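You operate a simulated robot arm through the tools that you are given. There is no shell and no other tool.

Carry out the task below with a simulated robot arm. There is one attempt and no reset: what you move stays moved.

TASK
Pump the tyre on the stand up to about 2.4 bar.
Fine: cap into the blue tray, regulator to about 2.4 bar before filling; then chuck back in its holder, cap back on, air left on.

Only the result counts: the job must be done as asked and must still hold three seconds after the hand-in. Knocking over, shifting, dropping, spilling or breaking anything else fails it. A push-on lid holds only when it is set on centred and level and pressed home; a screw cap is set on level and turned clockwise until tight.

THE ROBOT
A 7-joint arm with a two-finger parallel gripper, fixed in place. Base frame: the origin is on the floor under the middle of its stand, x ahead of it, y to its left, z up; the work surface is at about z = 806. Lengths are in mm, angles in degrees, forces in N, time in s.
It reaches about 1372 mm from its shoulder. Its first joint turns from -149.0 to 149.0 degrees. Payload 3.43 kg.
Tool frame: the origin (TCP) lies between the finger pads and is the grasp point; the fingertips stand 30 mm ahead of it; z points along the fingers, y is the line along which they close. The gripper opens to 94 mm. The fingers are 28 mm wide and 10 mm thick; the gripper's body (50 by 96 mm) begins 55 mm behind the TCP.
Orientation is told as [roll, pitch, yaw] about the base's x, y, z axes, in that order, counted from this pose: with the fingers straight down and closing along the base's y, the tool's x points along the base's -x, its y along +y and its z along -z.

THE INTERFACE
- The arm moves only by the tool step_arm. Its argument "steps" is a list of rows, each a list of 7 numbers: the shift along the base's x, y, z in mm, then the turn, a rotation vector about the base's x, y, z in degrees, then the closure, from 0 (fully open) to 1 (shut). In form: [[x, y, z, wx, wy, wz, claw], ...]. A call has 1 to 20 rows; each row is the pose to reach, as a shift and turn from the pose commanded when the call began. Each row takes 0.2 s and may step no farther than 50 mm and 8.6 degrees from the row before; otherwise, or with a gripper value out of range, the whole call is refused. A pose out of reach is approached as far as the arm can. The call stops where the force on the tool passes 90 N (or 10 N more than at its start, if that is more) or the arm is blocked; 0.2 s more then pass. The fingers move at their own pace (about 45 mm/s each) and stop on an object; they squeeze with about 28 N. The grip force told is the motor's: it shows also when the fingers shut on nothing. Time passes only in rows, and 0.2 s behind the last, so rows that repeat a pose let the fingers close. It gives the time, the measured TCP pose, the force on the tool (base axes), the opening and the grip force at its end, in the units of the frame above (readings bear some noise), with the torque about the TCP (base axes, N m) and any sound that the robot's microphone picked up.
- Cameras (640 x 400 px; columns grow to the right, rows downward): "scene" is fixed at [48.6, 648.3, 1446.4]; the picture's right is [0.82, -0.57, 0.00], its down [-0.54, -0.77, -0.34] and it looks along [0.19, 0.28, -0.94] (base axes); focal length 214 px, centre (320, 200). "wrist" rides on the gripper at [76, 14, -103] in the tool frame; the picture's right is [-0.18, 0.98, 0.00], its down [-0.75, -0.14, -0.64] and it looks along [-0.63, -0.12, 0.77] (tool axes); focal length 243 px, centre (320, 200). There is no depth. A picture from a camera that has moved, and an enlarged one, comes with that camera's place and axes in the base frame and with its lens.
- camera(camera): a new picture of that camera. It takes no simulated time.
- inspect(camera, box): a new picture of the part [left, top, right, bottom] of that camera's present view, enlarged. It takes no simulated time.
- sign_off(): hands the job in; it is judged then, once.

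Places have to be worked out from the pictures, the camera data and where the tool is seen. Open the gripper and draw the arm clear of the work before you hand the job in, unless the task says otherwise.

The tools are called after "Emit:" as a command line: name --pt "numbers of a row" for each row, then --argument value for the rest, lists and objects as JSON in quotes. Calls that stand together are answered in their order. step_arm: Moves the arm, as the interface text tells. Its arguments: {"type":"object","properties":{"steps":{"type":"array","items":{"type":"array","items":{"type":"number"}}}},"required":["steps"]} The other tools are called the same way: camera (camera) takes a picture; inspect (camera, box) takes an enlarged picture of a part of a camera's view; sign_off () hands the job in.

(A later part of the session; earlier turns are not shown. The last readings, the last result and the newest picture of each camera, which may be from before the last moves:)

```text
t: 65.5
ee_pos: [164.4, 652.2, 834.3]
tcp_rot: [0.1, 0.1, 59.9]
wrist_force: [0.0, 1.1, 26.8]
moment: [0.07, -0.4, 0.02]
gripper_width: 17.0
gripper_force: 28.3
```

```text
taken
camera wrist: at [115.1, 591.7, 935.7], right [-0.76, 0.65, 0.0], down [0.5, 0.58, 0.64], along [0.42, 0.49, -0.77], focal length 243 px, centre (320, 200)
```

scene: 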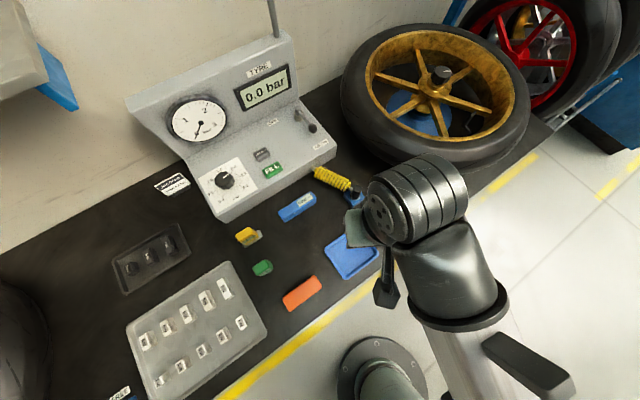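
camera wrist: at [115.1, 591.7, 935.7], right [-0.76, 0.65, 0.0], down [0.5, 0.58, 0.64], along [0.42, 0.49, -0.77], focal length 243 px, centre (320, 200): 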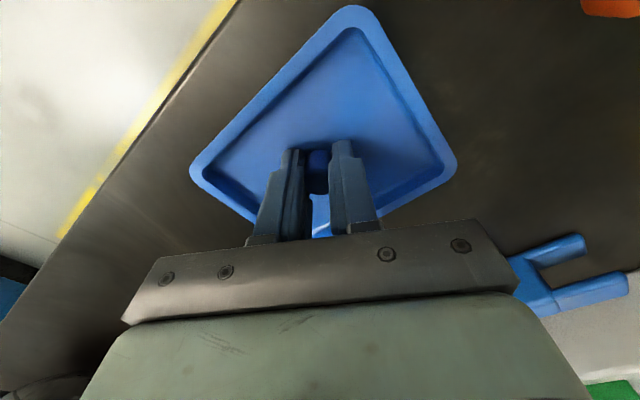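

Contact is at commanded z≈833 (27 N). I ease up 0.8 mm and open the fingers slowly around the cap.

Emit:
step_arm --pt "0 0 0.8 0 0 0 1" --pt "0 0 0.8 0 0 0 0.84" --pt "0 0 0.8 0 0 0 0.81" --pt "0 0 0.8 0 0 0 0.79" --pt "0 0 0.8 0 0 0 0.77" --pt "0 0 0.8 0 0 0 0.74" --pt "0 0 0.8 0 0 0 0.7" --pt "0 0 0.8 0 0 0 0.65" --pt "0 0 0.8 0 0 0 0.6" --pt "0 0 0.8 0 0 0 0.55" --pt "0 0 0.8 0 0 0 0.5"

Emit:
inspect --camera "wrist" --box '[220, 80, 420, 240]'

```text
t: 67.9
ee_pos: [161.9, 652.7, 834.8]
tcp_rot: [0.3, 0.2, 60.1]
wrist_force: [-25.8, 18.3, 33.0]
moment: [0.55, -0.07, 0.49]
gripper_width: 28.8
gripper_force: 0.1
```

```text
2.50 times, centred on (320, 160) of wrist
camera zoom: at [113.5, 592.1, 936.1], right [-0.76, 0.65, 0.01], down [0.5, 0.58, 0.64], along [0.41, 0.49, -0.77], focal length 606 px, centre (320, 300)
```

zoom: 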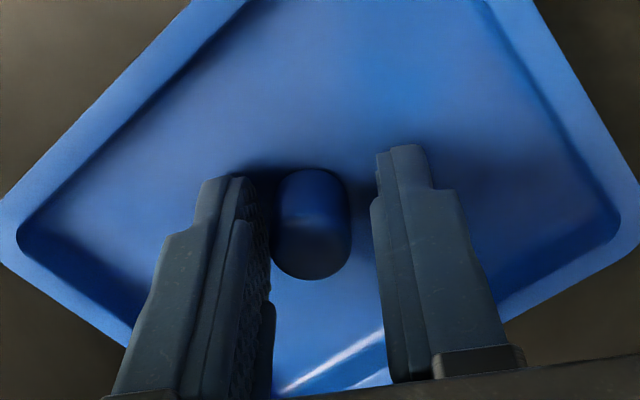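

The cap stands upright, but the fingertips are rubbing the tray floor (33 N). I raise 2 mm so the fingers can open freely.

Emit:
step_arm --pt "0 0 1 0 0 0 0.6" --pt "0 0 2 0 0 0 0.6" --pt "0 0 2 0 0 0 0.6" --pt "0 0 2 0 0 0 0.6"

Emit:
inspect --camera "wrist" --box '[220, 80, 420, 240]'

```text
t: 68.9
ee_pos: [164.1, 651.8, 834.3]
tcp_rot: [0.2, 0.2, 60.0]
wrist_force: [0.0, -0.2, -0.1]
moment: [-0.01, 0.03, 0.02]
gripper_width: 37.6
gripper_force: 0.2
```

```text
2.50 times, centred on (320, 160) of wrist
camera zoom: at [114.8, 591.4, 936.9], right [-0.76, 0.65, 0.0], down [0.5, 0.58, 0.64], along [0.41, 0.49, -0.77], focal length 606 px, centre (320, 300)
```

zoom: 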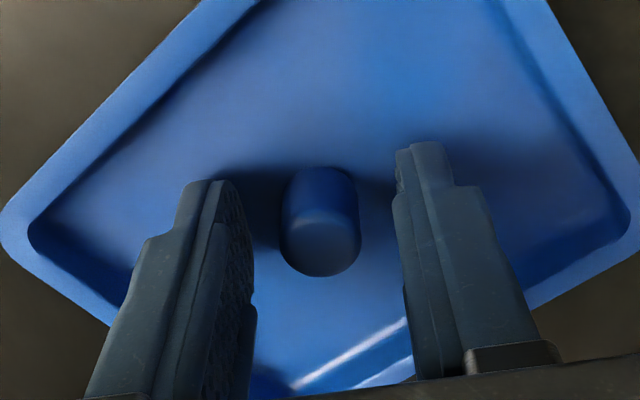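

The cap stands upright in the tray, free of both fingers. I raise straight up and check the tray from the scene camera.

Emit:
step_arm --pt "0 0 10 0 0 0 0.6" --pt "0 0 25 0 0 0 0.5" --pt "0 0 50 0 0 0 0.4" --pt "0 0 80 0 0 0 0.3" --pt "0 0 110 0 0 0 0.2" --pt "0 0 140 0 0 0 0.2" --pt "30 20 170 0 0 4 0.2" --pt "60 40 190 0 0 8 0.2" --pt "90 60 195 0 0 12 0.2" --pt "90 60 195 0 0 12 0.2"

Emit:
camera --camera "scene"

Emit:
camera --camera "wrist"

```text
t: 71.1
ee_pos: [253.9, 710.0, 1032.3]
tcp_rot: [0.0, 0.2, 72.2]
wrist_force: [-0.9, 0.3, -0.2]
moment: [0.01, -0.01, 0.02]
gripper_width: 75.1
gripper_force: 0.0
```

```text
taken
```

scene: 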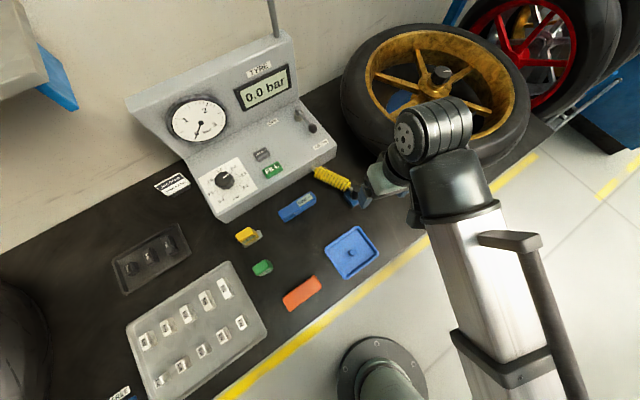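

```text
taken
camera wrist: at [217.2, 640.6, 1134.2], right [-0.88, 0.48, 0.0], down [0.37, 0.68, 0.64], along [0.3, 0.56, -0.77], focal length 243 px, centre (320, 200)
```

wrist: 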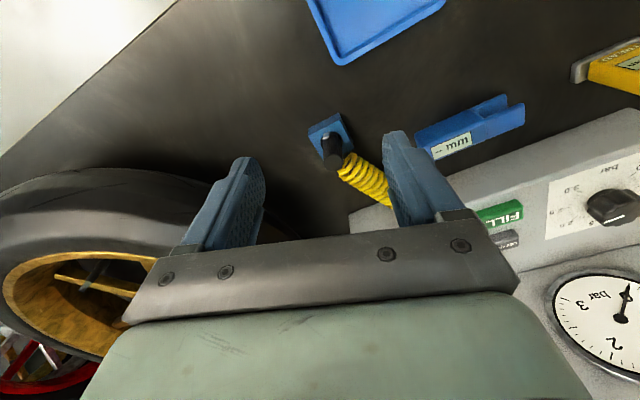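

The tray has not moved and the cap stands in it. Now the chuck: I zoom on it from both cameras to triangulate its axis and see how its hose attaches.

Emit:
inspect --camera "wrist" --box '[290, 95, 410, 205]'

Emit:
inspect --camera "scene" --box '[305, 160, 375, 215]'

Emit:
inspect --camera "scene" --box '[315, 215, 390, 290]'

```text
3.64 times, centred on (350, 150) of wrist
camera zoom: at [217.2, 640.6, 1134.2], right [-0.88, 0.48, 0.0], down [0.37, 0.68, 0.64], along [0.3, 0.56, -0.77], focal length 882 px, centre (211, 382)
```

zoom: 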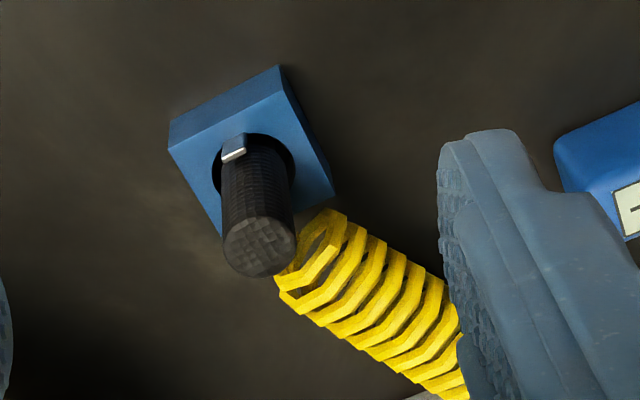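

```text
7.27 times, centred on (340, 188) of scene
camera zoom: at [48.6, 648.3, 1446.4], right [0.82, -0.57, 0.0], down [-0.54, -0.77, -0.34], along [0.19, 0.28, -0.94], focal length 1560 px, centre (174, 291)
```

zoom: 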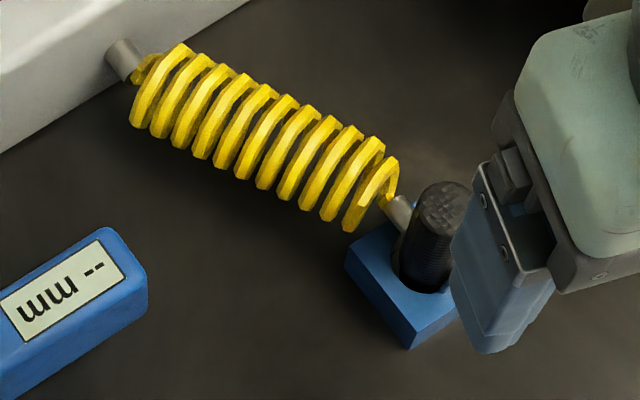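

```text
5.33 times, centred on (352, 252) of scene
camera zoom: at [48.6, 648.3, 1446.4], right [0.82, -0.57, 0.0], down [-0.54, -0.77, -0.34], along [0.19, 0.28, -0.94], focal length 1144 px, centre (147, -80)
```

zoom: 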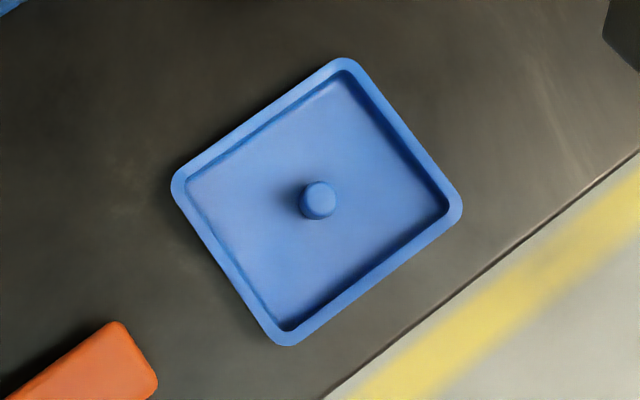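

The cap stands upright at the tray centre. The chuck top triangulates to about (275, 784, 879), 25 mm in diameter, with the hose leaving toward 125° and the holder top near z≈826. I move above it with yaw 125° so the fingers straddle it across the hose direction.

Emit:
step_arm --pt "4 12 -5 0 0 7 0.2" --pt "8 24 -10 0 0 14 0.2" --pt "12 36 -20 0 0 21 0.2" --pt "16 48 -30 0 0 28 0.2" --pt "20 60 -45 0 0 35 0.3" --pt "20.5 72 -60 0 0 42 0.4" --pt "20.5 73 -70 0 0 49 0.4" --pt "20.5 73 -70 0 0 52.8 0.4" --pt "20.5 73 -70 0 0 52.8 0.4" --pt "20.5 73 -70 0 0 52.8 0.4"

Emit:
camera --camera "wrist"

Emit:
inspect --camera "scene" --box '[305, 140, 405, 215]'

```text
t: 73.3
ee_pos: [274.7, 783.8, 960.3]
tcp_rot: [0.2, 0.2, 124.8]
wrist_force: [0.3, -0.1, -0.9]
moment: [-0.03, 0.0, 0.01]
gripper_width: 56.7
gripper_force: 0.1
```

```text
taken
camera wrist: at [308.0, 712.1, 1062.6], right [-0.91, -0.41, 0.0], down [-0.32, 0.7, 0.64], along [-0.26, 0.58, -0.77], focal length 243 px, centre (320, 200)
```

wrist: 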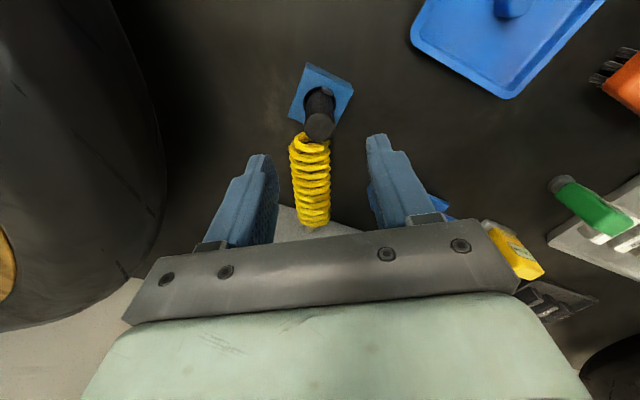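

```text
5.33 times, centred on (355, 178) of scene
camera zoom: at [48.6, 648.3, 1446.4], right [0.82, -0.57, 0.0], down [-0.54, -0.77, -0.34], along [0.19, 0.28, -0.94], focal length 1144 px, centre (133, 320)
```

zoom: 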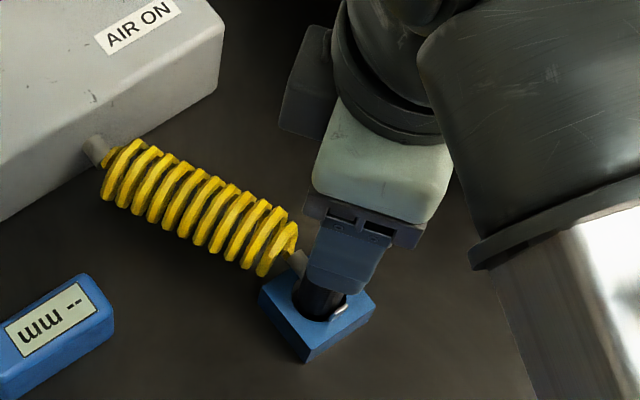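

The hose runs straight along the image centreline, so the fingers will straddle the chuck cleanly. I zoom in to measure the offset.

Emit:
inspect --camera "wrist" --box '[260, 50, 380, 160]'

```text
3.64 times, centred on (320, 105) of wrist
camera zoom: at [308.0, 712.1, 1062.6], right [-0.91, -0.41, 0.0], down [-0.32, 0.7, 0.64], along [-0.26, 0.58, -0.77], focal length 882 px, centre (320, 546)
```

zoom: 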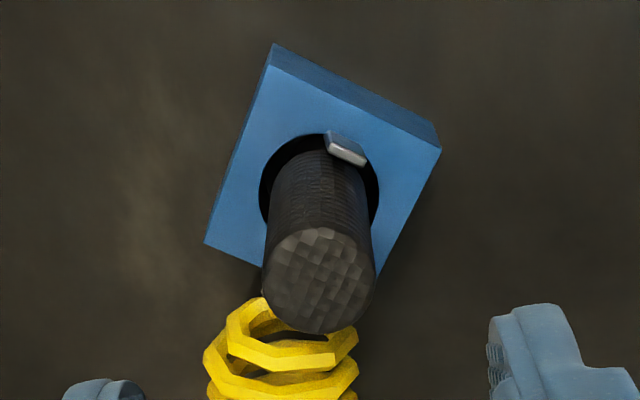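

The chuck axis is within 1 mm of the tool axis. I shift 2 mm away from the coil, descend to TCP z≈883, and check before closing.

Emit:
step_arm --pt "1.1 -1.6 -20 0 0 0 0.4" --pt "1.1 -1.6 -40 0 0 0 0.4" --pt "1.1 -1.6 -55 0 0 0 0.4" --pt "1.1 -1.6 -67 0 0 0 0.4" --pt "1.1 -1.6 -77.5 0 0 0 0.4" --pt "1.1 -1.6 -77.5 0 0 0 0.4"

Emit:
inspect --camera "wrist" --box '[220, 100, 420, 250]'

Emit:
inspect --camera "scene" --box '[315, 150, 385, 215]'

```text
t: 74.7
ee_pos: [276.3, 783.0, 884.0]
tcp_rot: [0.1, 0.2, 124.8]
wrist_force: [0.2, 0.0, -0.1]
moment: [0.01, 0.01, 0.01]
gripper_width: 56.6
gripper_force: 0.0
```

```text
2.67 times, centred on (320, 175) of wrist
camera zoom: at [308.4, 710.9, 984.9], right [-0.91, -0.41, 0.0], down [-0.32, 0.7, 0.64], along [-0.26, 0.58, -0.77], focal length 647 px, centre (320, 267)
```

zoom: 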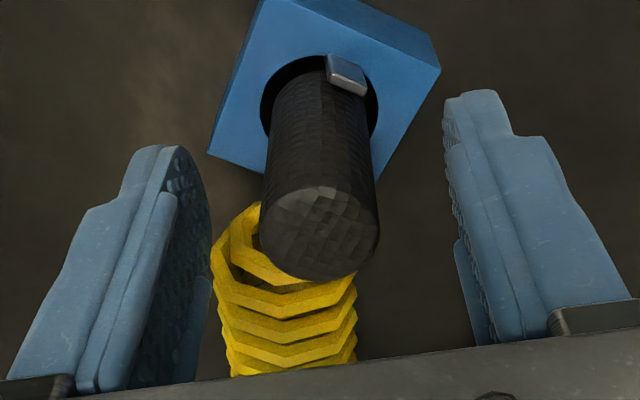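

```text
6.15 times, centred on (350, 182) of scene
camera zoom: at [48.6, 648.3, 1446.4], right [0.82, -0.57, 0.0], down [-0.54, -0.77, -0.34], along [0.19, 0.28, -0.94], focal length 1320 px, centre (135, 308)
```

zoom: 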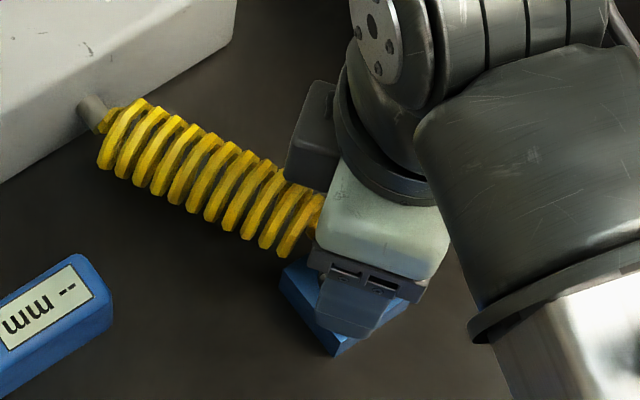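

The chuck is centred between the fingers and the coil lies clear behind them. I close on it.

Emit:
step_arm --pt "0 0 0 0 0 0 0.55" --pt "0 0 0 0 0 0 0.68" --pt "0 0 0 0 0 0 0.8" --pt "0 0 0 0 0 0 1" --pt "0 0 0 0 0 0 1" --pt "0 0 0 0 0 0 1"

Emit:
inspect --camera "wrist" --box '[220, 100, 420, 250]'

```text
t: 76.1
ee_pos: [275.9, 782.4, 882.5]
tcp_rot: [0.2, 0.2, 124.8]
wrist_force: [0.0, 0.3, 0.5]
moment: [0.02, 0.01, -0.01]
gripper_width: 23.8
gripper_force: 27.9
```

```text
2.67 times, centred on (320, 175) of wrist
camera zoom: at [308.4, 711.0, 985.0], right [-0.91, -0.41, 0.0], down [-0.32, 0.7, 0.64], along [-0.26, 0.58, -0.77], focal length 647 px, centre (320, 267)
```

zoom: 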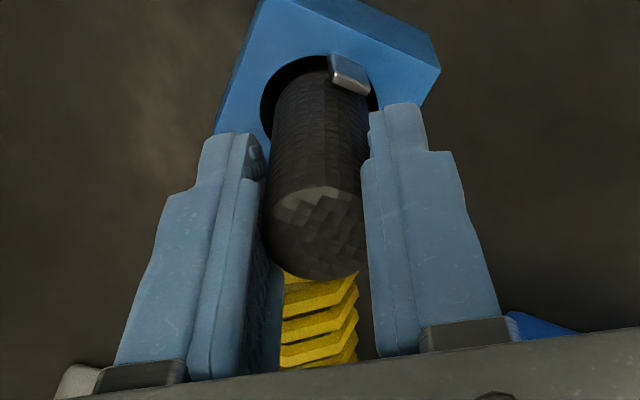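

The chuck is gripped at 23.8 mm. I lift slowly out of the holder.

Emit:
step_arm --pt "0 0 3 0 0 0 1" --pt "0 0 6 0 0 0 1" --pt "0 0 10 0 0 0 1" --pt "0 0 15 0 0 0 1" --pt "0 0 15 0 0 0 1"

Emit:
inspect --camera "wrist" --box '[220, 50, 420, 250]'

```text
t: 77.3
ee_pos: [276.0, 783.5, 898.3]
tcp_rot: [0.1, 0.2, 124.8]
wrist_force: [-0.2, 0.7, -1.1]
moment: [0.02, 0.01, 0.01]
gripper_width: 24.1
gripper_force: 28.0
```

```text
2.00 times, centred on (320, 150) of wrist
camera zoom: at [308.8, 711.3, 999.9], right [-0.91, -0.41, 0.0], down [-0.32, 0.7, 0.64], along [-0.26, 0.58, -0.77], focal length 485 px, centre (320, 300)
```

zoom: 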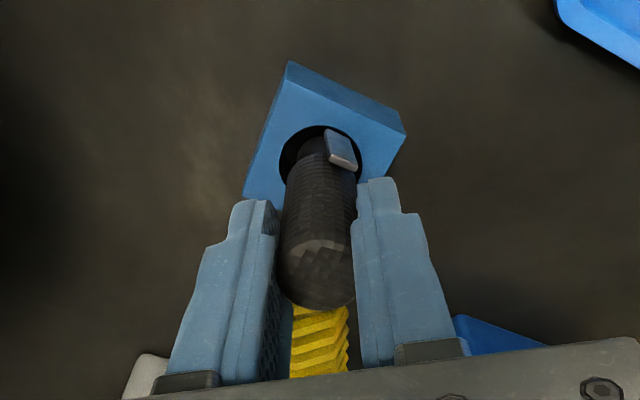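

The chuck is sliding out freely. I lift further to see its whole length.

Emit:
step_arm --pt "0 0 10 0 0 0 1" --pt "0 0 25 0 0 0 1" --pt "0 0 45 0 0 0 1" --pt "0 0 70 0 0 0 1" --pt "0 0 100 0 0 0 1" --pt "0 0 130 0 0 0 1" --pt "0 0 130 0 0 0 1"

Emit:
camera --camera "wrist"

Emit:
camera --camera "scene"

```text
t: 78.9
ee_pos: [278.5, 781.7, 1026.1]
tcp_rot: [0.1, 0.2, 124.8]
wrist_force: [0.3, 0.5, -1.3]
moment: [-0.01, 0.01, -0.03]
gripper_width: 24.0
gripper_force: 27.8
```

```text
taken
camera wrist: at [311.3, 711.6, 1128.8], right [-0.91, -0.41, 0.0], down [-0.32, 0.7, 0.64], along [-0.26, 0.58, -0.77], focal length 243 px, centre (320, 200)
```

wrist: 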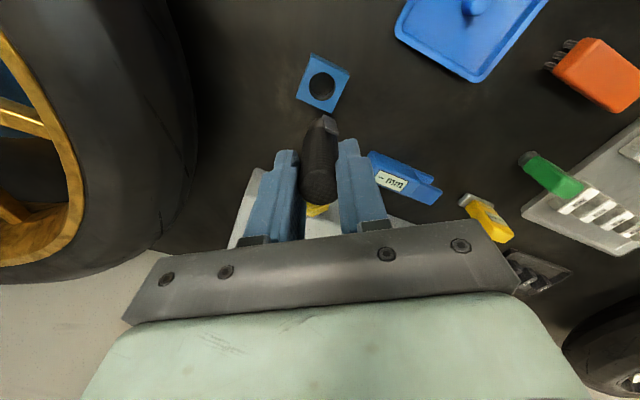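

```text
taken
```

scene: 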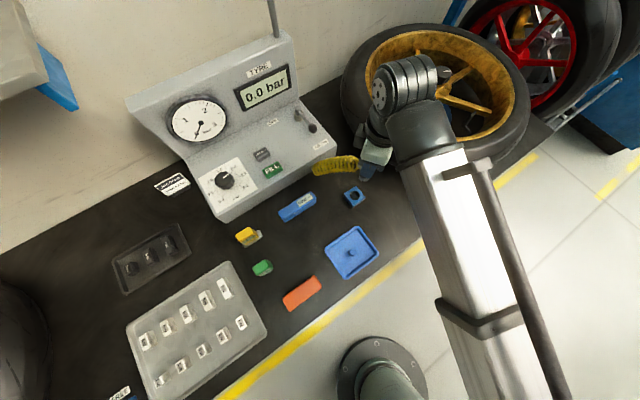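

The chuck is out, with its hose trailing freely. I zoom in on it to see the nozzle end and judge its length.

Emit:
inspect --camera "wrist" --box '[270, 40, 390, 220]'

Emit:
inspect --camera "scene" --box '[300, 120, 420, 215]'

```text
2.22 times, centred on (330, 130) of wrist
camera zoom: at [311.3, 711.6, 1128.8], right [-0.91, -0.41, 0.0], down [-0.32, 0.7, 0.64], along [-0.26, 0.58, -0.77], focal length 539 px, centre (298, 356)
```

zoom: 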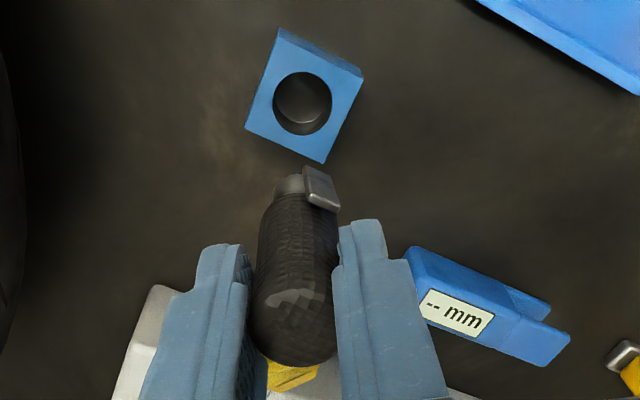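

```text
4.21 times, centred on (360, 168) of scene
camera zoom: at [48.6, 648.3, 1446.4], right [0.82, -0.57, 0.0], down [-0.54, -0.77, -0.34], along [0.19, 0.28, -0.94], focal length 903 px, centre (152, 337)
```

zoom: 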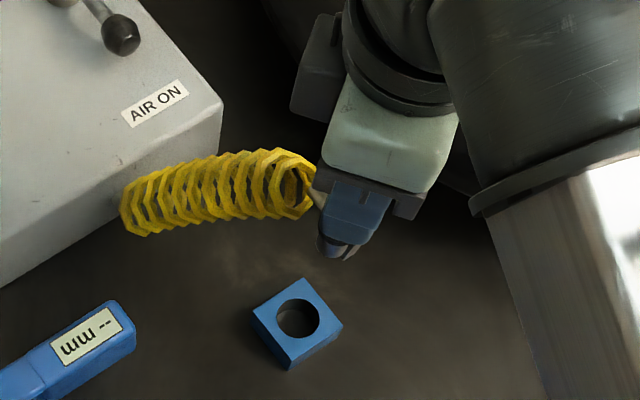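

The chuck has a narrower nozzle and a small clip at its lower end, about 73 mm below the TCP. I carry it at z≈1080 over to the valve, turning to yaw 95°.

Emit:
step_arm --pt "0 0 25 0 0 0 1" --pt "15 0 52 0 0 -2 1" --pt "50 -1 55 0 0 -5 1" --pt "90 -2 55 0 0 -8 1" --pt "130 -4 55 0 0 -11 1" --pt "170 -6 55 0 0 -14 1" --pt "210 -8 55 0 0 -17 1" --pt "250 -10 55 0 0 -20 1" --pt "290 -12 55 0 0 -23 1" --pt "330 -14 55 0 0 -26 1" --pt "370 -16 55 0 0 -29 1" --pt "404 -17.5 55 0 0 -30 1" --pt "404 -17.5 55 0 0 -30 1" --pt "404 -17.5 55 0 0 -30 1"

Emit:
camera --camera "wrist"

Emit:
camera --camera "scene"

```text
t: 81.9
ee_pos: [677.1, 763.7, 1083.3]
tcp_rot: [0.0, 0.2, 94.8]
wrist_force: [-0.3, -0.2, -1.5]
moment: [0.01, 0.0, 0.01]
gripper_width: 24.1
gripper_force: 27.7
```

```text
taken
camera wrist: at [671.3, 685.2, 1185.3], right [-0.99, 0.1, 0.0], down [0.08, 0.77, 0.64], along [0.06, 0.64, -0.77], focal length 243 px, centre (320, 200)
```

wrist: 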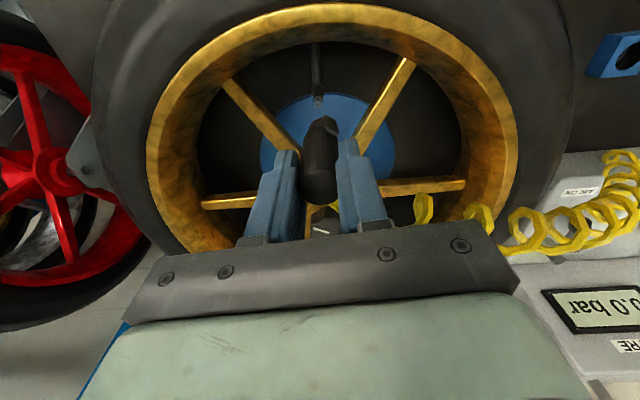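

```text
taken
```

scene: 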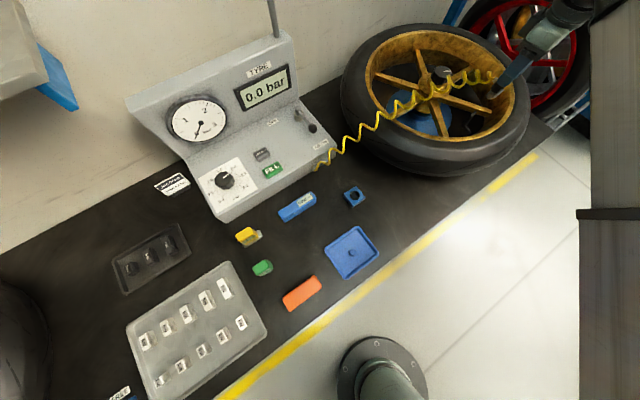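

The hose stretches easily to the wheel. I zoom both views to align the nozzle with the stem.

Emit:
inspect --camera "wrist" --box '[270, 70, 370, 220]'

Emit:
inspect --camera "scene" --box '[455, 40, 545, 130]'

```text
2.67 times, centred on (320, 145) of wrist
camera zoom: at [671.3, 685.2, 1185.3], right [-0.99, 0.1, 0.0], down [0.08, 0.77, 0.64], along [0.06, 0.64, -0.77], focal length 647 px, centre (320, 347)
```

zoom: 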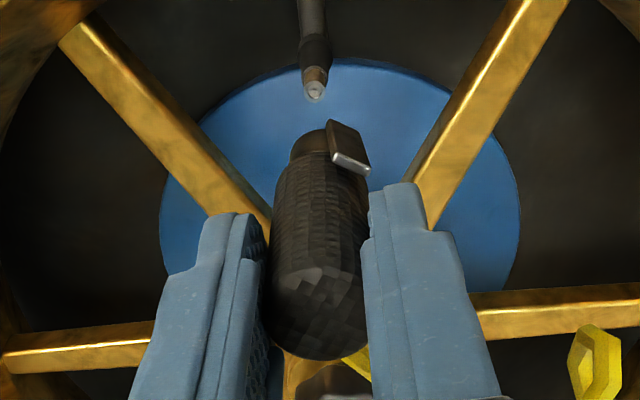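

```text
4.44 times, centred on (500, 85) of scene
camera zoom: at [48.6, 648.3, 1446.4], right [0.82, -0.57, 0.0], down [-0.54, -0.77, -0.34], along [0.19, 0.28, -0.94], focal length 953 px, centre (-480, 711)
```

zoom: 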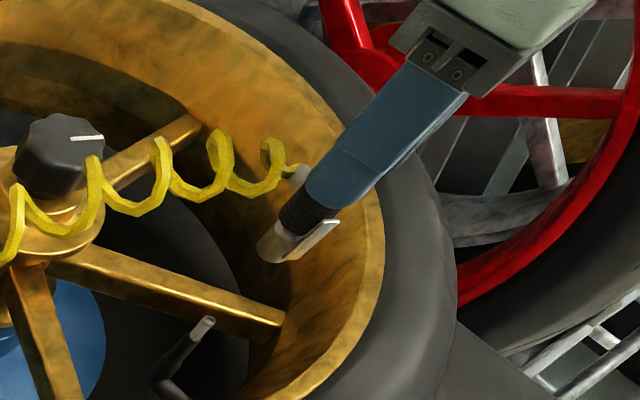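

The stem is about 2.4 mm to the +x side of the chuck axis. I shift to correct this and lower until the nozzle is about 10 mm above the stem.

Emit:
step_arm --pt "1.5 0.1 -10 0 0 0 1" --pt "2.5 0.2 -25 0 0 0 1" --pt "2.5 0.2 -40 0 0 0 1" --pt "2.5 0.2 -48 0 0 0 1" --pt "2.5 0.2 -48 0 0 0 1" --pt "2.5 0.2 -48 0 0 0 1"

Emit:
inspect --camera "wrist" --box '[270, 70, 370, 220]'

Emit:
inspect --camera "scene" --box '[455, 80, 505, 120]'

```text
t: 83.3
ee_pos: [681.4, 764.2, 1036.9]
tcp_rot: [0.1, 0.2, 94.7]
wrist_force: [0.6, 0.5, -1.2]
moment: [0.01, -0.01, 0.0]
gripper_width: 24.1
gripper_force: 27.8
```

```text
2.67 times, centred on (320, 145) of wrist
camera zoom: at [675.0, 686.6, 1138.3], right [-0.99, 0.1, 0.0], down [0.08, 0.77, 0.64], along [0.06, 0.64, -0.77], focal length 647 px, centre (320, 347)
```

zoom: 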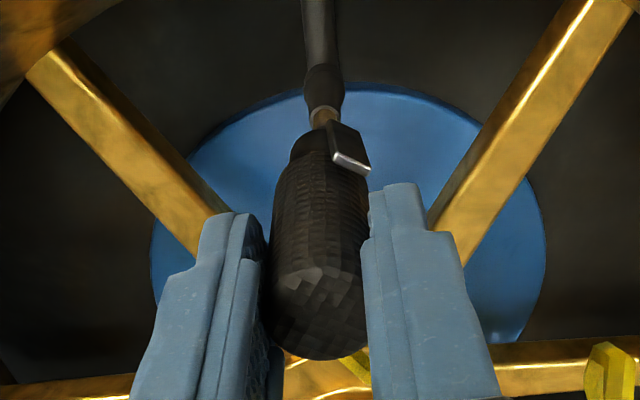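

```text
10.00 times, centred on (480, 100) of scene
camera zoom: at [48.6, 648.3, 1446.4], right [0.82, -0.57, 0.0], down [-0.54, -0.77, -0.34], along [0.19, 0.28, -0.94], focal length 2145 px, centre (-1280, 1200)
```

zoom: 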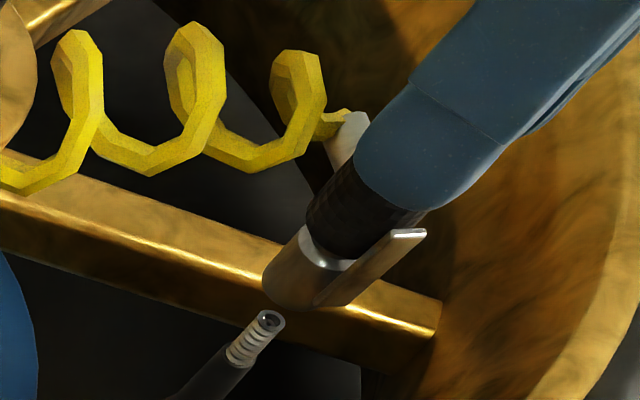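

Both views show the nozzle aligned with the stem to about 1 mm and roughly 10 mm above it. I lower 8 mm and then go in small steps watching the force.

Emit:
step_arm --pt "0 0 -3 0 0 0 1" --pt "0 0 -6 0 0 0 1" --pt "0 0 -8 0 0 0 1" --pt "0 0 -8 0 0 0 1"

Emit:
inspect --camera "scene" --box '[455, 80, 505, 120]'

Emit:
inspect --camera "wrist" --box '[270, 70, 370, 220]'

```text
t: 84.3
ee_pos: [683.5, 765.9, 1027.9]
tcp_rot: [0.1, 0.2, 94.8]
wrist_force: [-0.1, 0.4, -1.5]
moment: [-0.03, -0.02, 0.01]
gripper_width: 23.9
gripper_force: 27.9
```

```text
10.00 times, centred on (480, 100) of scene
camera zoom: at [48.6, 648.3, 1446.4], right [0.82, -0.57, 0.0], down [-0.54, -0.77, -0.34], along [0.19, 0.28, -0.94], focal length 2145 px, centre (-1280, 1200)
```

zoom: 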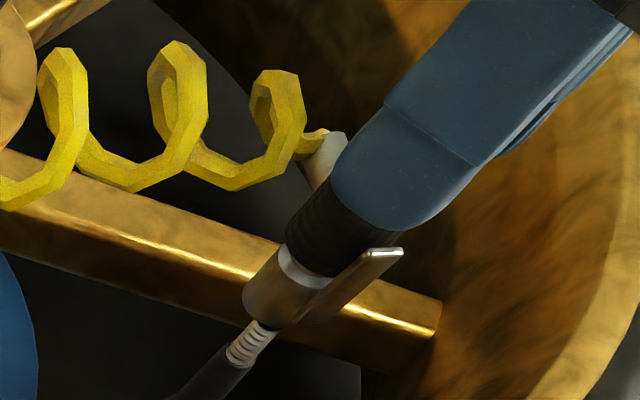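

```text
2.67 times, centred on (320, 145) of wrist
camera zoom: at [676.1, 687.7, 1130.1], right [-0.99, 0.1, 0.0], down [0.08, 0.77, 0.64], along [0.06, 0.64, -0.77], focal length 647 px, centre (320, 347)
```

zoom: 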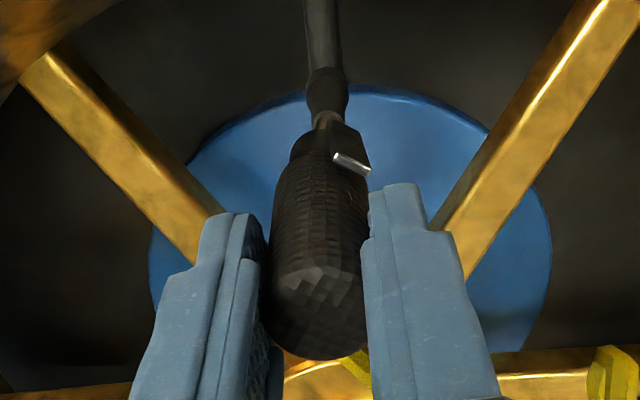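

The arm settled about 2 mm past the intended point: the stem now looks 2 mm off in x and y, and the reading (683.5, 765.9) agrees. I shift back by (−2.2, −2.0) and look again.

Emit:
step_arm --pt "-1 -1 0 0 0 0 1" --pt "-2.2 -2 0 0 0 0 1" --pt "-2.2 -2 0 0 0 0 1" --pt "-2.2 -2 0 0 0 0 1" --pt "-2.2 -2 0 0 0 0 1"

Emit:
inspect --camera "scene" --box '[455, 80, 505, 120]'

Emit:
inspect --camera "wrist" --box '[270, 70, 370, 220]'

```text
t: 85.5
ee_pos: [682.2, 763.7, 1028.7]
tcp_rot: [0.1, 0.2, 94.8]
wrist_force: [-0.1, -0.1, -0.8]
moment: [0.02, -0.01, -0.01]
gripper_width: 24.0
gripper_force: 27.7
```

```text
10.00 times, centred on (480, 100) of scene
camera zoom: at [48.6, 648.3, 1446.4], right [0.82, -0.57, 0.0], down [-0.54, -0.77, -0.34], along [0.19, 0.28, -0.94], focal length 2145 px, centre (-1280, 1200)
```

zoom: 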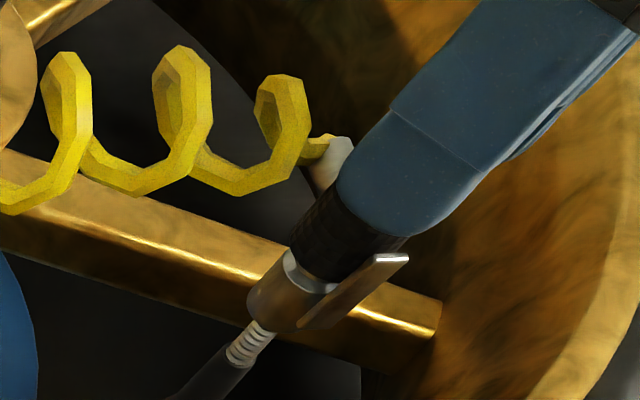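

```text
2.67 times, centred on (320, 145) of wrist
camera zoom: at [674.6, 685.4, 1131.0], right [-0.99, 0.1, 0.0], down [0.08, 0.77, 0.64], along [0.06, 0.64, -0.77], focal length 647 px, centre (320, 347)
```

zoom: 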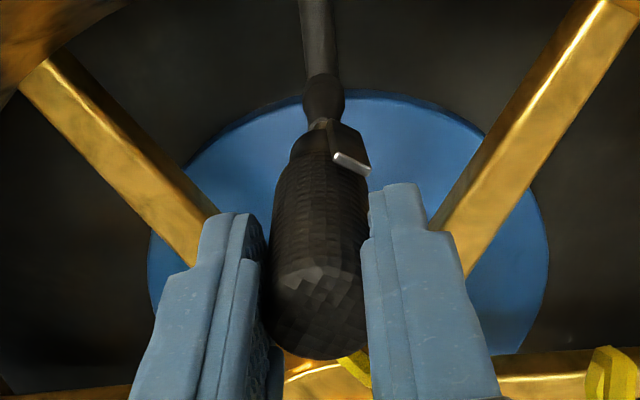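

Now both views show alignment within about half a millimetre. I lower in 1 mm steps.

Emit:
step_arm --pt "0 0 -1 0 0 0 1" --pt "0 0 -2 0 0 0 1" --pt "0 0 -3 0 0 0 1" --pt "0 0 -4 0 0 0 1" --pt "0 0 -4 0 0 0 1"

Emit:
inspect --camera "scene" --box '[455, 80, 505, 120]'

```text
t: 86.7
ee_pos: [681.2, 763.5, 1025.1]
tcp_rot: [0.1, 0.1, 94.8]
wrist_force: [0.0, 0.0, -1.1]
moment: [0.02, 0.0, -0.01]
gripper_width: 23.6
gripper_force: 28.5
```

```text
10.00 times, centred on (480, 100) of scene
camera zoom: at [48.6, 648.3, 1446.4], right [0.82, -0.57, 0.0], down [-0.54, -0.77, -0.34], along [0.19, 0.28, -0.94], focal length 2145 px, centre (-1280, 1200)
```

zoom: 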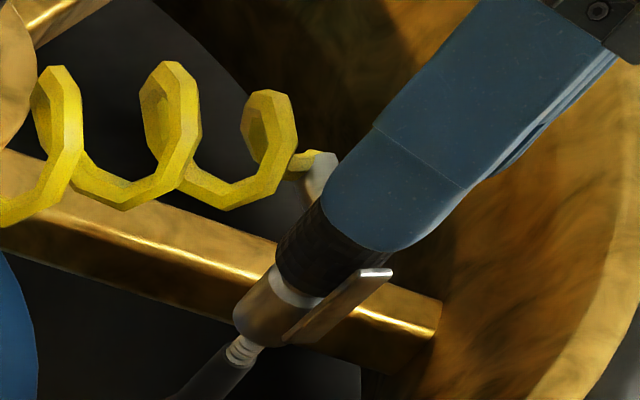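

The nozzle is passing over the threads without contact force. I continue down.

Emit:
step_arm --pt "0 0 -1 0 0 0 1" --pt "0 0 -2 0 0 0 1" --pt "0 0 -3 0 0 0 1" --pt "0 0 -3 0 0 0 1"

Emit:
inspect --camera "scene" --box '[455, 80, 505, 120]'

```text
t: 87.7
ee_pos: [680.7, 763.5, 1020.1]
tcp_rot: [0.1, 0.2, 94.9]
wrist_force: [0.1, -0.5, -1.0]
moment: [-0.02, -0.02, 0.0]
gripper_width: 23.8
gripper_force: 27.6
```

```text
10.00 times, centred on (480, 100) of scene
camera zoom: at [48.6, 648.3, 1446.4], right [0.82, -0.57, 0.0], down [-0.54, -0.77, -0.34], along [0.19, 0.28, -0.94], focal length 2145 px, centre (-1280, 1200)
```

zoom: 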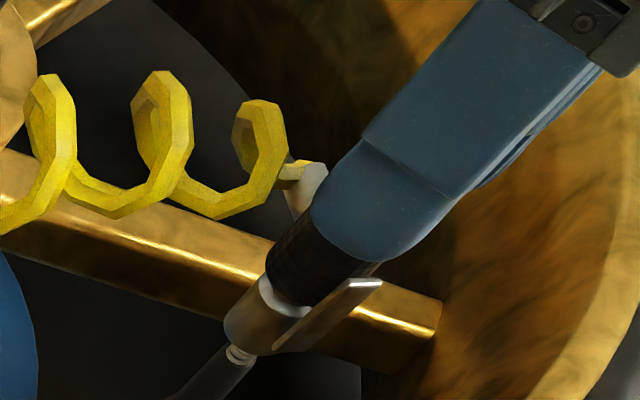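

The nozzle covers most of the threads and the force is still zero. I keep lowering in 1 mm steps, expecting it to seat soon.

Emit:
step_arm --pt "0 0 -1 0 0 0 1" --pt "0 0 -2 0 0 0 1" --pt "0 0 -2 0 0 0 1"

Emit:
inspect --camera "scene" --box '[455, 80, 505, 120]'

```text
t: 88.5
ee_pos: [679.9, 764.3, 1018.1]
tcp_rot: [0.2, 0.2, 94.8]
wrist_force: [-0.2, -0.4, -0.9]
moment: [0.0, 0.01, 0.03]
gripper_width: 23.7
gripper_force: 28.3
```

```text
10.00 times, centred on (480, 100) of scene
camera zoom: at [48.6, 648.3, 1446.4], right [0.82, -0.57, 0.0], down [-0.54, -0.77, -0.34], along [0.19, 0.28, -0.94], focal length 2145 px, centre (-1280, 1200)
```

zoom: 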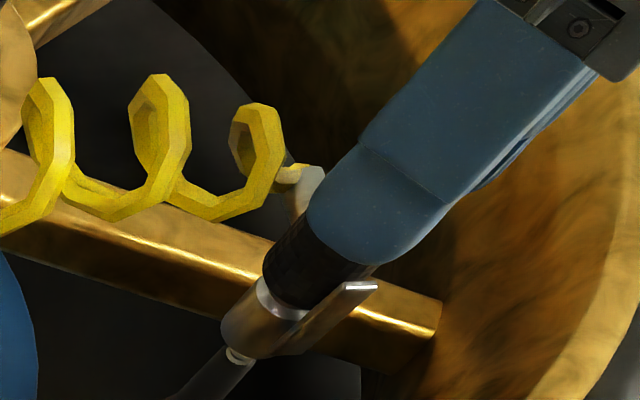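

Emit:
step_arm --pt "0 0 -1 0 0 0 1" --pt "0 0 -2 0 0 0 1" --pt "0 0 -2 0 0 0 1"

Emit:
inspect --camera "scene" --box '[455, 80, 505, 120]'

```text
t: 89.3
ee_pos: [680.8, 763.4, 1016.2]
tcp_rot: [0.1, 0.1, 94.8]
wrist_force: [-1.0, -0.5, -0.5]
moment: [0.0, -0.01, 0.0]
gripper_width: 23.9
gripper_force: 28.2
```

```text
10.00 times, centred on (480, 100) of scene
camera zoom: at [48.6, 648.3, 1446.4], right [0.82, -0.57, 0.0], down [-0.54, -0.77, -0.34], along [0.19, 0.28, -0.94], focal length 2145 px, centre (-1280, 1200)
```

zoom: 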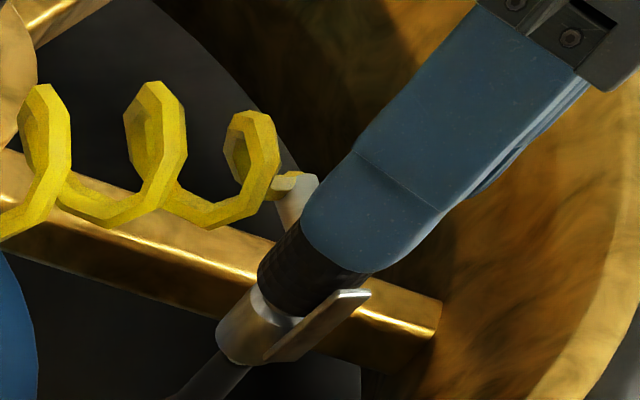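

All threads are now hidden and there is still no resistance. I go down another 2 mm carefully.

Emit:
step_arm --pt "0 0 -1 0 0 0 1" --pt "0 0 -2 0 0 0 1" --pt "0 0 -2 0 0 0 1"

```text
t: 90.1
ee_pos: [680.6, 763.3, 1014.8]
tcp_rot: [0.1, 0.3, 94.8]
wrist_force: [0.2, 0.3, -1.2]
moment: [-0.04, -0.01, 0.01]
gripper_width: 24.1
gripper_force: 27.8
```

Emit:
step_arm --pt "0 0 -1 0 0 0 1" --pt "0 0 -2 0 0 0 1" --pt "0 0 -2 0 0 0 1"

Emit:
inspect --camera "scene" --box '[455, 80, 505, 120]'

Emit:
inspect --camera "wrist" --box '[270, 70, 370, 220]'

```text
t: 90.9
ee_pos: [680.3, 763.1, 1013.4]
tcp_rot: [0.0, 0.2, 95.0]
wrist_force: [-0.2, 0.8, 9.0]
moment: [-0.07, 0.14, 0.08]
gripper_width: 23.9
gripper_force: 27.7
```

```text
10.00 times, centred on (480, 100) of scene
camera zoom: at [48.6, 648.3, 1446.4], right [0.82, -0.57, 0.0], down [-0.54, -0.77, -0.34], along [0.19, 0.28, -0.94], focal length 2145 px, centre (-1280, 1200)
```

zoom: 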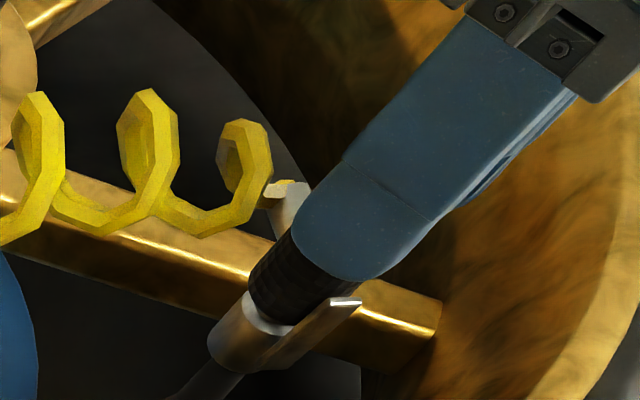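

```text
2.67 times, centred on (320, 145) of wrist
camera zoom: at [673.0, 685.6, 1115.5], right [-0.99, 0.1, 0.0], down [0.08, 0.76, 0.64], along [0.06, 0.64, -0.77], focal length 647 px, centre (320, 347)
```

zoom: 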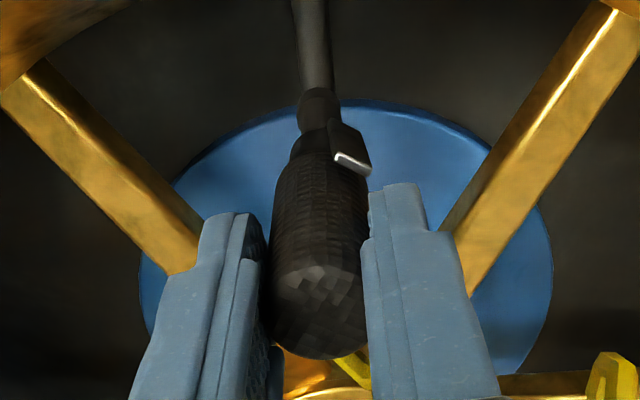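

First contact: 9 N at TCP z≈1013. I press on in 1 mm steps to seat the chuck.

Emit:
step_arm --pt "0 0 -1 0 0 0 1" --pt "0 0 -1 0 0 0 1"

```text
t: 91.5
ee_pos: [680.4, 763.6, 1014.1]
tcp_rot: [0.1, 0.1, 94.9]
wrist_force: [2.8, 8.4, 30.1]
moment: [-0.14, 0.34, 0.12]
gripper_width: 23.8
gripper_force: 28.2
```

Force is 30 N with no sound yet. I press another millimetre.

Emit:
step_arm --pt "0 0 -1 0 0 0 1" --pt "0 0 -1 0 0 0 1"

Emit:
inspect --camera "scene" --box '[455, 80, 505, 120]'

```text
t: 92.1
ee_pos: [678.9, 763.5, 1011.8]
tcp_rot: [0.0, 0.1, 94.8]
wrist_force: [2.5, 9.2, 35.2]
moment: [0.18, 0.2, 0.07]
gripper_width: 24.2
gripper_force: 27.7
```

```text
10.00 times, centred on (480, 100) of scene
camera zoom: at [48.6, 648.3, 1446.4], right [0.82, -0.57, 0.0], down [-0.54, -0.77, -0.34], along [0.19, 0.28, -0.94], focal length 2145 px, centre (-1280, 1200)
```

zoom: 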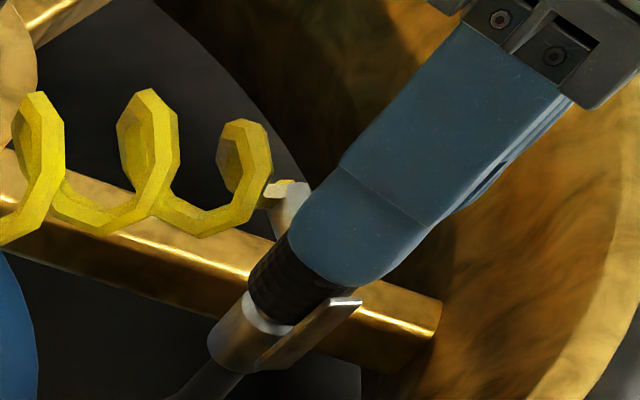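

The force saturates at 35 N with a sideways load of +9 N in y, suggesting slight misalignment. I back off 1 mm, shift +1.5 mm in y, and press again.

Emit:
step_arm --pt "0 0 1.5 0 0 0 1" --pt "0.5 1.5 1.5 0 0 0 1" --pt "0.5 1.5 1.5 0 0 0 1"

```text
t: 92.9
ee_pos: [679.5, 764.1, 1012.8]
tcp_rot: [0.1, 0.3, 94.9]
wrist_force: [-2.6, -0.9, 11.0]
moment: [0.25, -0.27, 0.18]
gripper_width: 23.8
gripper_force: 28.1
```

Emit:
step_arm --pt "0 0 -1 0 0 0 1" --pt "0 0 -2 0 0 0 1" --pt "0 0 -3 0 0 0 1" --pt "0 0 -3 0 0 0 1"

Emit:
inspect --camera "scene" --box '[455, 80, 505, 120]'

Emit:
inspect --camera "scene" --box '[160, 60, 300, 160]'

```text
t: 93.9
ee_pos: [680.4, 764.2, 1011.7]
tcp_rot: [0.0, 0.1, 94.9]
wrist_force: [-9.7, -6.4, 35.7]
moment: [0.0, 0.45, 0.14]
gripper_width: 24.0
gripper_force: 27.5
```

```text
10.00 times, centred on (480, 100) of scene
camera zoom: at [48.6, 648.3, 1446.4], right [0.82, -0.57, 0.0], down [-0.54, -0.77, -0.34], along [0.19, 0.28, -0.94], focal length 2145 px, centre (-1280, 1200)
```

zoom: 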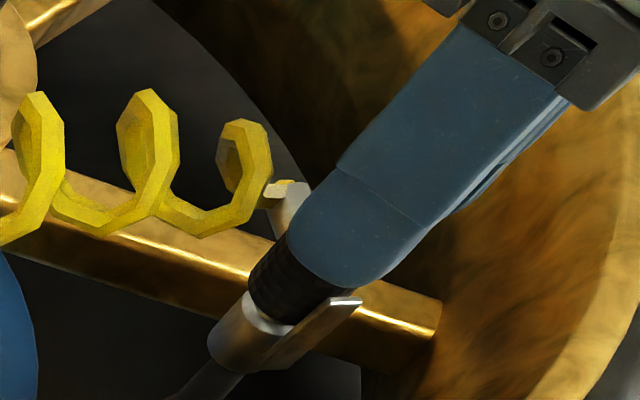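

```text
4.00 times, centred on (230, 110) of scene
camera zoom: at [48.6, 648.3, 1446.4], right [0.82, -0.57, 0.0], down [-0.54, -0.77, -0.34], along [0.19, 0.28, -0.94], focal length 858 px, centre (680, 560)
```

zoom: 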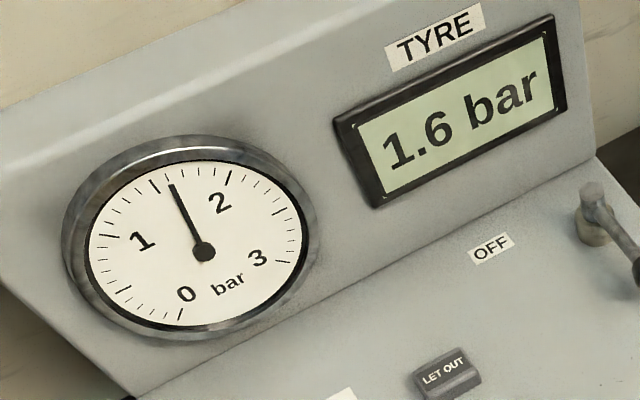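

The display now reads 1.6 bar: the chuck is connected and the tyre holds 1.6 bar. I relax the push slightly, then open the gripper and see whether the chuck stays on.

Emit:
step_arm --pt "-0.3 -0.5 1.5 0 0 0 1" --pt "-0.3 -0.5 1.5 0 0 0 0.74" --pt "-0.3 -0.5 1.5 0 0 0 0.7" --pt "-0.3 -0.5 1.5 0 0 0 0.6" --pt "-0.3 -0.5 1.5 0 0 0 0.5" --pt "-0.3 -0.5 1.5 0 0 0 0.45"

Emit:
inspect --camera "scene" --box '[455, 80, 505, 120]'

Emit:
inspect --camera "scene" --box '[160, 60, 300, 160]'

```text
t: 95.3
ee_pos: [681.0, 765.9, 1010.0]
tcp_rot: [0.0, 0.3, 94.7]
wrist_force: [0.5, 0.4, 0.2]
moment: [-0.01, 0.03, 0.01]
gripper_width: 51.8
gripper_force: 0.0
```

```text
10.00 times, centred on (480, 100) of scene
camera zoom: at [48.6, 648.3, 1446.4], right [0.82, -0.57, 0.0], down [-0.54, -0.77, -0.34], along [0.19, 0.28, -0.94], focal length 2145 px, centre (-1280, 1200)
```

zoom: 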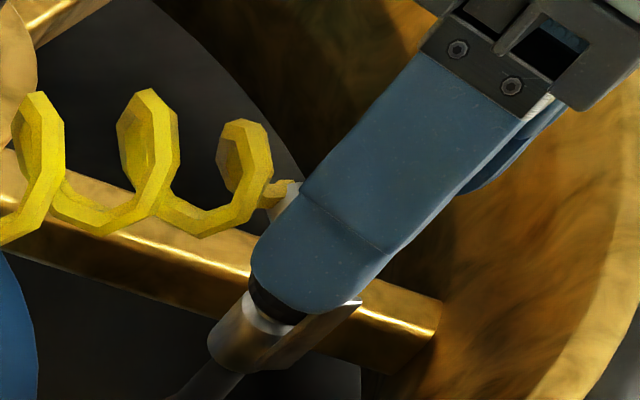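

```text
4.00 times, centred on (230, 110) of scene
camera zoom: at [48.6, 648.3, 1446.4], right [0.82, -0.57, 0.0], down [-0.54, -0.77, -0.34], along [0.19, 0.28, -0.94], focal length 858 px, centre (680, 560)
```

zoom: 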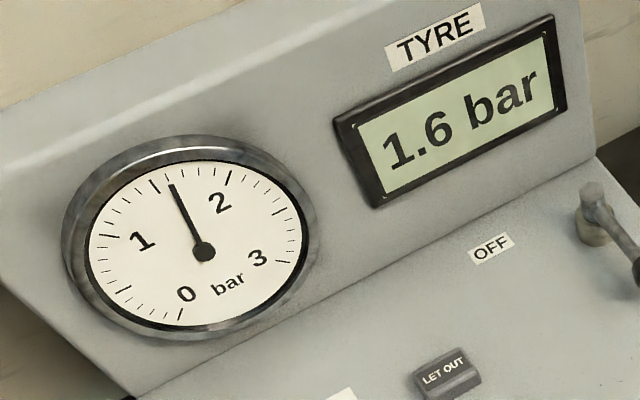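

The chuck stays on and the display still reads 1.6 bar. I raise the open gripper straight up, clear of the chuck and hose.

Emit:
step_arm --pt "0 0 10 0 0 0 0.4" --pt "0 0 25 0 0 0 0.4" --pt "0 0 45 0 0 0 0.4" --pt "0 0 70 0 0 0 0.4" --pt "0 0 95 0 0 0 0.4" --pt "0 0 95 0 0 0 0.4"

Emit:
camera --camera "scene"

Emit:
camera --camera "wrist"

```text
t: 96.7
ee_pos: [679.4, 765.4, 1106.8]
tcp_rot: [0.2, 0.2, 94.7]
wrist_force: [0.3, 0.0, 0.9]
moment: [0.03, 0.04, 0.0]
gripper_width: 56.3
gripper_force: 0.2
```

```text
taken
```

scene: 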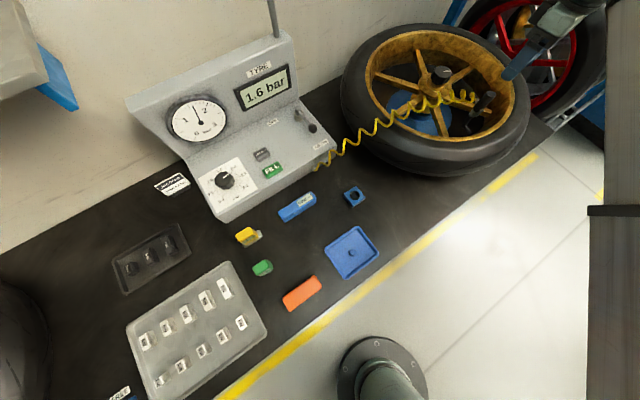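

```text
taken
camera wrist: at [673.4, 686.4, 1208.5], right [-0.99, 0.1, 0.0], down [0.08, 0.77, 0.64], along [0.06, 0.64, -0.77], focal length 243 px, centre (320, 200)
```

wrist: 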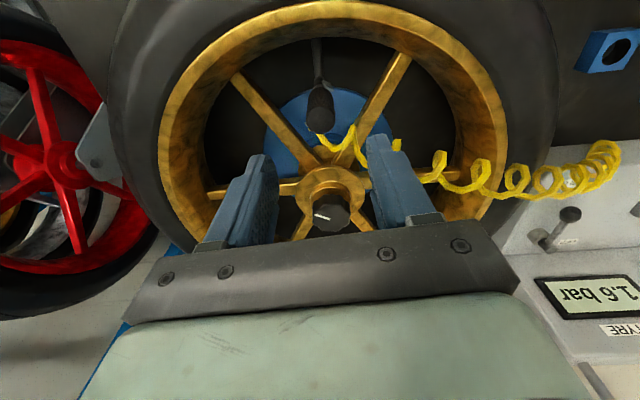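

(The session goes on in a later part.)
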